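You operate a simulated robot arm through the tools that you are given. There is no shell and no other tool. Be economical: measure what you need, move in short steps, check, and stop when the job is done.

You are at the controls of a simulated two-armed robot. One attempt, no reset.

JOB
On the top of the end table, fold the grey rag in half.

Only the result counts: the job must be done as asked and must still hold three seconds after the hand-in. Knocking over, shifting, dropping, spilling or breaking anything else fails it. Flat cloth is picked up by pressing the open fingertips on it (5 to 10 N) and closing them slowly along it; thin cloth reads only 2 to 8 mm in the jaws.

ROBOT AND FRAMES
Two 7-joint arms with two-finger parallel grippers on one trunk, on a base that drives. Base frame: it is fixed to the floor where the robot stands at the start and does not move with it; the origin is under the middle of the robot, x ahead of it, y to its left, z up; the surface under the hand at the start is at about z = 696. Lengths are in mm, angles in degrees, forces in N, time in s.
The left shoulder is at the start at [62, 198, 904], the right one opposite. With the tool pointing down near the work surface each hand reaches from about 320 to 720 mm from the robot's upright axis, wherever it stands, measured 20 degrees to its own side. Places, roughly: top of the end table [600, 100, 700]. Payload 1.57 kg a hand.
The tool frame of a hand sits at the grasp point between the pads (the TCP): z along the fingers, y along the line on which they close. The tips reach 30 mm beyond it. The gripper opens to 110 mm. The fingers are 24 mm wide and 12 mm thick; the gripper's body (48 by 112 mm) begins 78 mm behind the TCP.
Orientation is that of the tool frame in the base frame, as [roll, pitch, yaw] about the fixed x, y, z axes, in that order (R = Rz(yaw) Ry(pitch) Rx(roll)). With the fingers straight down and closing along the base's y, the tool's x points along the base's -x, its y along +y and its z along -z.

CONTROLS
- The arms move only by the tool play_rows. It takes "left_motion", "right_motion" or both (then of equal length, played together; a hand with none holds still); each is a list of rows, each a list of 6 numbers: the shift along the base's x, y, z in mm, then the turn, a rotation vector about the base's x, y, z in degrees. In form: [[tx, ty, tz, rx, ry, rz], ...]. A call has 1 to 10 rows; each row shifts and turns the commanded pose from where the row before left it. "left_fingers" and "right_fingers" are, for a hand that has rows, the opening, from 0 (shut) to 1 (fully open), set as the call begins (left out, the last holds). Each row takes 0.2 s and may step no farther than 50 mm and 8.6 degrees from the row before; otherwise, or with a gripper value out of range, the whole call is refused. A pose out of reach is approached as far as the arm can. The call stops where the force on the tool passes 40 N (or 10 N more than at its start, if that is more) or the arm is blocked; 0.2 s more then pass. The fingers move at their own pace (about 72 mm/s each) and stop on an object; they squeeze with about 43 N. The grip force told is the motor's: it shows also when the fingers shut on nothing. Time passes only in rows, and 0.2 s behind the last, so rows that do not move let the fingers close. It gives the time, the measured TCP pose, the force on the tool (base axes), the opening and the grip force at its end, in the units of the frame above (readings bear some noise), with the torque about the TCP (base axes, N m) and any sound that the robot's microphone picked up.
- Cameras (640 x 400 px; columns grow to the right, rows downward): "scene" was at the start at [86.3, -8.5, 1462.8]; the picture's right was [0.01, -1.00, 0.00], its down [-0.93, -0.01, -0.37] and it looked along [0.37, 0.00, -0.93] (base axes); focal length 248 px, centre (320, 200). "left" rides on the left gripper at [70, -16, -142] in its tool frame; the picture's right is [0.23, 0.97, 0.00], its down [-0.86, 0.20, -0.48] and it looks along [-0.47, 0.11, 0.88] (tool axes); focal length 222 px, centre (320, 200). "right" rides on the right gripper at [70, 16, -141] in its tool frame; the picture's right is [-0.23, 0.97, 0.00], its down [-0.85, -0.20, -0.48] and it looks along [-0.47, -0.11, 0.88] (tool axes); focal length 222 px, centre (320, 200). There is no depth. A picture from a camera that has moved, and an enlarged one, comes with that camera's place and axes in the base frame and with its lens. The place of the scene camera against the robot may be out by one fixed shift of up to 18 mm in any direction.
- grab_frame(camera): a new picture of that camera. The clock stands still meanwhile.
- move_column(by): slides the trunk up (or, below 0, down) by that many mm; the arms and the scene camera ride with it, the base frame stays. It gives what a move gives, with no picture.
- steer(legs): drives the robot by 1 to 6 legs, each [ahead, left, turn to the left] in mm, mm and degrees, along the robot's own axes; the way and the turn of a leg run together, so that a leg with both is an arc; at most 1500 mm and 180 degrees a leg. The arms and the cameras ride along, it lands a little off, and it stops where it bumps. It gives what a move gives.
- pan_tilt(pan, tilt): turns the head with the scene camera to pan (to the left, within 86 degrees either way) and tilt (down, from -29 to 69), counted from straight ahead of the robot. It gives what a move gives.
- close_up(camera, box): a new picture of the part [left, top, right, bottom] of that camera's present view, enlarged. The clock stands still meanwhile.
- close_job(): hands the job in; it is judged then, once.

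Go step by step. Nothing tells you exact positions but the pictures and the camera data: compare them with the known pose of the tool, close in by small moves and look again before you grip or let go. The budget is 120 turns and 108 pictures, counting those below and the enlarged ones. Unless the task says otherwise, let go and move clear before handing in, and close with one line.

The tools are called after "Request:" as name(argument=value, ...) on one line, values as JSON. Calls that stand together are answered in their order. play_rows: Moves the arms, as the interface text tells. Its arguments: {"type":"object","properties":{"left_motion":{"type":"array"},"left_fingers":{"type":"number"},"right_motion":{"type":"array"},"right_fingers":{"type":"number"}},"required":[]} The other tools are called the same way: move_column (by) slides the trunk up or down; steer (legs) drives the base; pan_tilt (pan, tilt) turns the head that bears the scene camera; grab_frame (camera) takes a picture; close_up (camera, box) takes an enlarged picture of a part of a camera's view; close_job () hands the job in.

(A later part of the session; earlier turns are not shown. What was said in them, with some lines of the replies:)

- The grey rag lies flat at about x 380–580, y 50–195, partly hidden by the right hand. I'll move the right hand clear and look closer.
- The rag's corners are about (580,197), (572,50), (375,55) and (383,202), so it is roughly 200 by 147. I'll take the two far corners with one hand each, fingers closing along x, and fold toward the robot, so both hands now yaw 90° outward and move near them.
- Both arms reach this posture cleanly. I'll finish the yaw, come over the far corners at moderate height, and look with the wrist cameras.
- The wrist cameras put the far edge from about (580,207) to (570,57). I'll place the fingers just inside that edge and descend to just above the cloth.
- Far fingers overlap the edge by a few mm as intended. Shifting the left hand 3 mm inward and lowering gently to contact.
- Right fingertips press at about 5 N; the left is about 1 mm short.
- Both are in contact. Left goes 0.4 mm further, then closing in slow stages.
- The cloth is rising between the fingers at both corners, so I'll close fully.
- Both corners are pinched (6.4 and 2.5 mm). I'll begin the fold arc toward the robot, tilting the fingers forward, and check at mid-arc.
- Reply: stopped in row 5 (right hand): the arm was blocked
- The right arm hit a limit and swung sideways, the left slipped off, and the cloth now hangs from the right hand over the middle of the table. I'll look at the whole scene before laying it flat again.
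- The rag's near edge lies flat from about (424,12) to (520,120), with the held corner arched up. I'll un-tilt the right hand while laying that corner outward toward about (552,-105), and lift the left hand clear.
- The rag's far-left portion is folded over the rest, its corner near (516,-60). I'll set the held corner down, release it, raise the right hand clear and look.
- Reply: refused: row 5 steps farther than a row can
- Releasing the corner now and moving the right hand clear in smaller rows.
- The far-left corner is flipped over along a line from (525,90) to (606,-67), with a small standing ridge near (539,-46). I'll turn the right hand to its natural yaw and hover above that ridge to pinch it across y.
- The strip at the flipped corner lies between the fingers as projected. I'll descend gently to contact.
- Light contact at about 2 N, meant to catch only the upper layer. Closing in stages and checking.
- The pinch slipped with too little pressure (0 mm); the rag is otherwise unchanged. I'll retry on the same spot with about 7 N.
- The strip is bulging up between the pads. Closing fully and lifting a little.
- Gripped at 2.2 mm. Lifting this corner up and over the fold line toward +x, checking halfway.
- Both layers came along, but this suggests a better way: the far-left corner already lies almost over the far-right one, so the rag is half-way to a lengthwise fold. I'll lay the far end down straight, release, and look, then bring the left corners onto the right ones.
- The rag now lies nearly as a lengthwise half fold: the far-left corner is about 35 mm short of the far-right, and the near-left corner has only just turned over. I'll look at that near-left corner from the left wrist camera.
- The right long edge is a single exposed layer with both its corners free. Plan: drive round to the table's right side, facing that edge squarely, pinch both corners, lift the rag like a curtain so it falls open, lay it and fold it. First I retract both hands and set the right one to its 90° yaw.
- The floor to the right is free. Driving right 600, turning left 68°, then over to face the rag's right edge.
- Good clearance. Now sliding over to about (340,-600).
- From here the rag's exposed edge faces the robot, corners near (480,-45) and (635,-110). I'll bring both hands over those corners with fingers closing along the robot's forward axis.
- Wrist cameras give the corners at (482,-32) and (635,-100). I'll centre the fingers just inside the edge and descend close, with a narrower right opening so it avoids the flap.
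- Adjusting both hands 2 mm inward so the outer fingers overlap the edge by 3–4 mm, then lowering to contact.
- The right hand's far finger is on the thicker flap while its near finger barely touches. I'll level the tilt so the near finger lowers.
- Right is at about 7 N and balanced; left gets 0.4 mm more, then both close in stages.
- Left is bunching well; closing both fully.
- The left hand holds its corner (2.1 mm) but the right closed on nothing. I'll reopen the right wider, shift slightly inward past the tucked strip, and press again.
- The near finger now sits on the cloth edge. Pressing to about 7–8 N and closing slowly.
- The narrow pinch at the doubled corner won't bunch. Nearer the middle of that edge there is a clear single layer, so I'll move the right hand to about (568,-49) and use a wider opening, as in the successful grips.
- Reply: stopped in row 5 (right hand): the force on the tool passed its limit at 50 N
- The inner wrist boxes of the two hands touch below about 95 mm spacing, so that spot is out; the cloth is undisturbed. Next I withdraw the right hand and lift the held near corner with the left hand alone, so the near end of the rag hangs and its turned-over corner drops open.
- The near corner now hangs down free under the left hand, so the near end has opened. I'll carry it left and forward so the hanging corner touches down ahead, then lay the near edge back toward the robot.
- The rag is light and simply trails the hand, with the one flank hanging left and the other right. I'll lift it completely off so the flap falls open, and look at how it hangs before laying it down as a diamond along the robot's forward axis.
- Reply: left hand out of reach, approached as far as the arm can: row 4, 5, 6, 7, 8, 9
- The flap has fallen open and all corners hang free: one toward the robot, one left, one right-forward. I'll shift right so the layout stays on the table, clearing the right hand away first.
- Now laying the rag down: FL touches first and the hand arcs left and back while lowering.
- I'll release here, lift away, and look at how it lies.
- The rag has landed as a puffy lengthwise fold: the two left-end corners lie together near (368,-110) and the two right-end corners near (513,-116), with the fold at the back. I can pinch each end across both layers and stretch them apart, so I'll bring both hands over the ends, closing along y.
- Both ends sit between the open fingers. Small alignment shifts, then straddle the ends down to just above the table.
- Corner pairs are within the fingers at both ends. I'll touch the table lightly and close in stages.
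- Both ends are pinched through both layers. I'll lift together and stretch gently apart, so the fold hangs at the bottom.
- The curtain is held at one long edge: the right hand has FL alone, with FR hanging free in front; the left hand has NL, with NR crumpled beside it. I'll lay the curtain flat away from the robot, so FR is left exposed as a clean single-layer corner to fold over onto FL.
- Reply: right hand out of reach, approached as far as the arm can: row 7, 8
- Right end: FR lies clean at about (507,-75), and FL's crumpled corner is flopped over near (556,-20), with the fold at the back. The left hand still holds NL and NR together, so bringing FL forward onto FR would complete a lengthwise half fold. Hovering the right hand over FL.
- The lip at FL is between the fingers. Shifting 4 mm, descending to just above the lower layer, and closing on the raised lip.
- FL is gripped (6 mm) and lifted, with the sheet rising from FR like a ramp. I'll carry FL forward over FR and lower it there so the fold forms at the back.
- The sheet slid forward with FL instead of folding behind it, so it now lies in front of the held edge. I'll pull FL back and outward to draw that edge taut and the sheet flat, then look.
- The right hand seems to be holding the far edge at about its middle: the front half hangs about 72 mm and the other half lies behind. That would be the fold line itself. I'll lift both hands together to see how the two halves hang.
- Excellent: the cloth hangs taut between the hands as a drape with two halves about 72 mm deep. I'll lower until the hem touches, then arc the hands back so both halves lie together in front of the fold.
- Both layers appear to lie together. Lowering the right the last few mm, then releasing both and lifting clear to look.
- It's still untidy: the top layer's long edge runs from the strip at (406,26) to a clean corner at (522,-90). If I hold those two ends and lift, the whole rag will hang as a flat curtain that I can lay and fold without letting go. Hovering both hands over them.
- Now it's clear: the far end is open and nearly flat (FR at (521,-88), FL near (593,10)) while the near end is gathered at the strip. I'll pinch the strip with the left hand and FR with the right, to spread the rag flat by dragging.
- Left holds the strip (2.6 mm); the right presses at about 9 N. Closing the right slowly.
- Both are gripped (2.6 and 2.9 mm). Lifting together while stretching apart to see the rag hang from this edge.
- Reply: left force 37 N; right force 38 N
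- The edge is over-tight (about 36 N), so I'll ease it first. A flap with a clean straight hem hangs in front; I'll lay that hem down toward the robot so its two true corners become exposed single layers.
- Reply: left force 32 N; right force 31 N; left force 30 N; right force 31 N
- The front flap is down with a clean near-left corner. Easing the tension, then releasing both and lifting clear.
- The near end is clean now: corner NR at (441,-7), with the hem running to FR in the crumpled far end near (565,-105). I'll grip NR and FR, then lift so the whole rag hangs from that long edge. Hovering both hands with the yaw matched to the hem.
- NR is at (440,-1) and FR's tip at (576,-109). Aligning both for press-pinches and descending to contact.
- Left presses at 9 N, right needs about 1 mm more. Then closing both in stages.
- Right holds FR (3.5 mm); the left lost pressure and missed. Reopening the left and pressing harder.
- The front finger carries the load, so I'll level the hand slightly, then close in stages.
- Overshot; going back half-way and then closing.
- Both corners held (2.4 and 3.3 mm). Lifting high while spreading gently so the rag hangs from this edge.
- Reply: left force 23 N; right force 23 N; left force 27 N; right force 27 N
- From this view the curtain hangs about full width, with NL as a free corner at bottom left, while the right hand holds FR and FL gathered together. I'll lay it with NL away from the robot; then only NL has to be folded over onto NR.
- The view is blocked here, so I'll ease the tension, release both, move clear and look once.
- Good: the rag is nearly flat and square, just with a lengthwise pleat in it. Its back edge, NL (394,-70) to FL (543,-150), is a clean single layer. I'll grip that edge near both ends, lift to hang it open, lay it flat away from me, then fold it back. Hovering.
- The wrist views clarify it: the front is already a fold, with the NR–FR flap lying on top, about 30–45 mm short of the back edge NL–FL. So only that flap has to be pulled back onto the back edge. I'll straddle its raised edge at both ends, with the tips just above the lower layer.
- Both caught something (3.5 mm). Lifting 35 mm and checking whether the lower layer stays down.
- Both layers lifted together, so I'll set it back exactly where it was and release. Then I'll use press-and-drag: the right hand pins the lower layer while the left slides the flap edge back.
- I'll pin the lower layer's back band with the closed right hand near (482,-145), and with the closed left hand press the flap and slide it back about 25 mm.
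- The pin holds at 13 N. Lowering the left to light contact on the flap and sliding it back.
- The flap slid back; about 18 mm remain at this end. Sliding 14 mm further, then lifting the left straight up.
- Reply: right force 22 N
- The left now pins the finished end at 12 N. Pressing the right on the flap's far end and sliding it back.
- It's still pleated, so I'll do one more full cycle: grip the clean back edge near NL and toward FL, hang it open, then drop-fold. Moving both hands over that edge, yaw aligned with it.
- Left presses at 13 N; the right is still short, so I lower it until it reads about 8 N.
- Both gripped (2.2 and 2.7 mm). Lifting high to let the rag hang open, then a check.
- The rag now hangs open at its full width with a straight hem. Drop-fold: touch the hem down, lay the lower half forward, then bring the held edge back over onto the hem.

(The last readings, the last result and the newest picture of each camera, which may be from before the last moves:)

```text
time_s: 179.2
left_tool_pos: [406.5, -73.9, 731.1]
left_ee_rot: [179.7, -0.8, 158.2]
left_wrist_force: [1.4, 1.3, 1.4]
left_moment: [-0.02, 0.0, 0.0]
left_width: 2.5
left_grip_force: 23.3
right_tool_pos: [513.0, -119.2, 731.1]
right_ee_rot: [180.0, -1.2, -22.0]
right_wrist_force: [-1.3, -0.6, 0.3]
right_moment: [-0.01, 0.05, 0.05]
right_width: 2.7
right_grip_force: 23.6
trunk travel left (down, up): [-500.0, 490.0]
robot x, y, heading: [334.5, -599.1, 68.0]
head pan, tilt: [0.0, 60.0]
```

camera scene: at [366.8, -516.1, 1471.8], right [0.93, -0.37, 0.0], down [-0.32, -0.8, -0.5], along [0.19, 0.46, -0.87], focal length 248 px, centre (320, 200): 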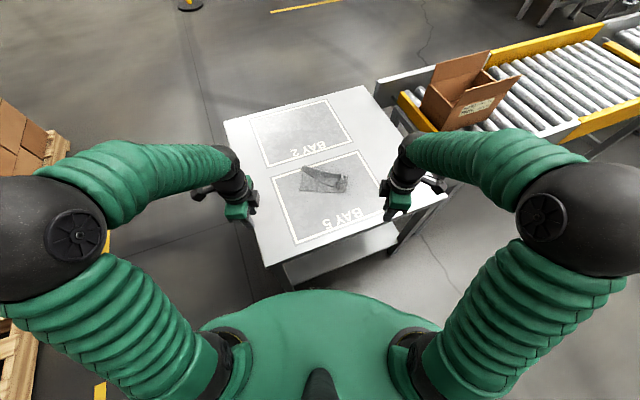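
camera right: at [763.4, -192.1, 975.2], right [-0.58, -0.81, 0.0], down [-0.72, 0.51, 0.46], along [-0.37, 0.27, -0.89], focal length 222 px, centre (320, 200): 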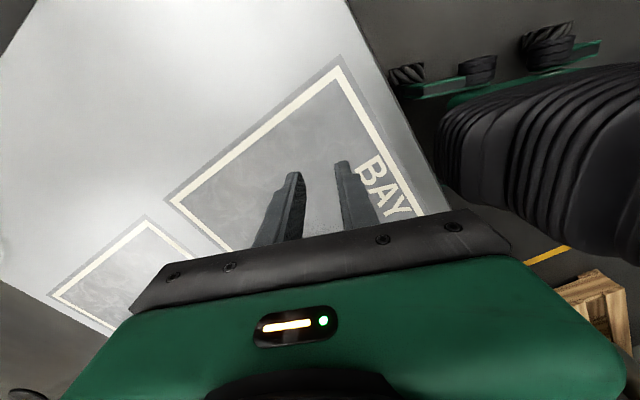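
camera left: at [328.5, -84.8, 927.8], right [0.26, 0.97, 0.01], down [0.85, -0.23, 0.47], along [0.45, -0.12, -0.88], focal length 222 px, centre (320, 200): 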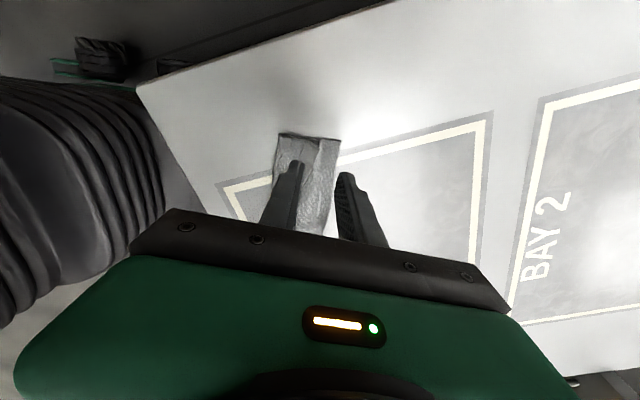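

The fold-back motion is complete. Releasing gently, lifting straight up and clear, then using the last picture.

Request:
play_rows(left_motion=[[0, 0, 0, 0, 0, 0], [0, 0, 0, 0, 0, 0], [0, 0, 4, 0, 0, 0], [0, 0, 25, 0, 0, 0], [0, 0, 40, 0, 0, 0], [-40, 10, 20, 0, 0, 0], [-45, 10, 0, 0, 0, 0], [-45, 10, 0, 0, 0, 0]], right_motion=[[0, 0, 0, 0, 0, 0], [0, 0, 0, 0, 0, 0], [0, 0, 4, 0, 0, 0], [0, 0, 25, 0, 0, 0], [0, 0, 40, 0, 0, 0], [40, -10, 20, 0, 0, 0], [45, -10, 0, 0, 0, 0], [45, -10, 0, 0, 0, 0]], left_fingers=0.2, right_fingers=0.2)

Request:
close_up(camera="scene", box=[260, 150, 360, 225])

```text
time_s: 181.1
left_tool_pos: [278.2, -42.8, 821.3]
left_ee_rot: [179.7, -0.8, 158.0]
left_wrist_force: [-0.2, 0.1, 0.1]
left_moment: [0.0, 0.0, 0.0]
left_width: 21.9
left_grip_force: 0.0
right_tool_pos: [643.0, -149.3, 820.1]
right_ee_rot: [180.0, -1.3, -21.9]
right_wrist_force: [0.4, -0.3, -0.4]
right_moment: [0.02, -0.01, -0.03]
right_width: 22.1
right_grip_force: 0.0
trunk travel left (down, up): [-500.0, 490.0]
robot x, y, heading: [339.2, -597.4, 68.1]
head pan, tilt: [0.0, 60.0]
```

```text
5.33 times, centred on (310, 188) of scene
camera zoom: at [370.3, -516.9, 1471.8], right [0.93, -0.37, 0.0], down [-0.32, -0.8, -0.5], along [0.19, 0.46, -0.87], focal length 1320 px, centre (373, 267)
```

zoom: 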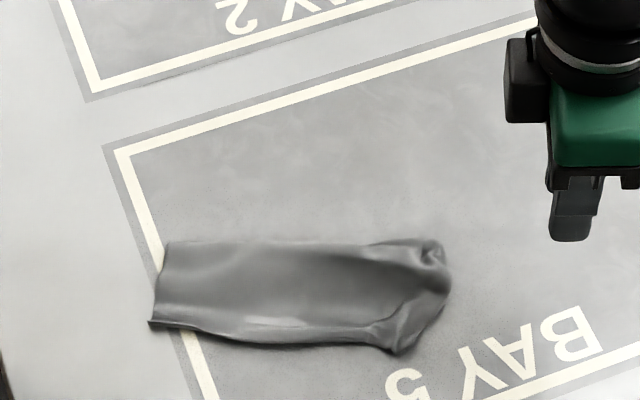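

This last picture shows the rag lying as one folded strip of about 190 by 70 mm. The fold is at the back and the two long edges meet at the front. Both hands are open and clear, so I'm handing in.

Request:
close_job()

```text
The job is handed in.
```

The grey rag is folded in half lengthwise on the end table and both hands are clear. The left end is neat, but the right end is still a little crumpled, and I don't know how it was judged.
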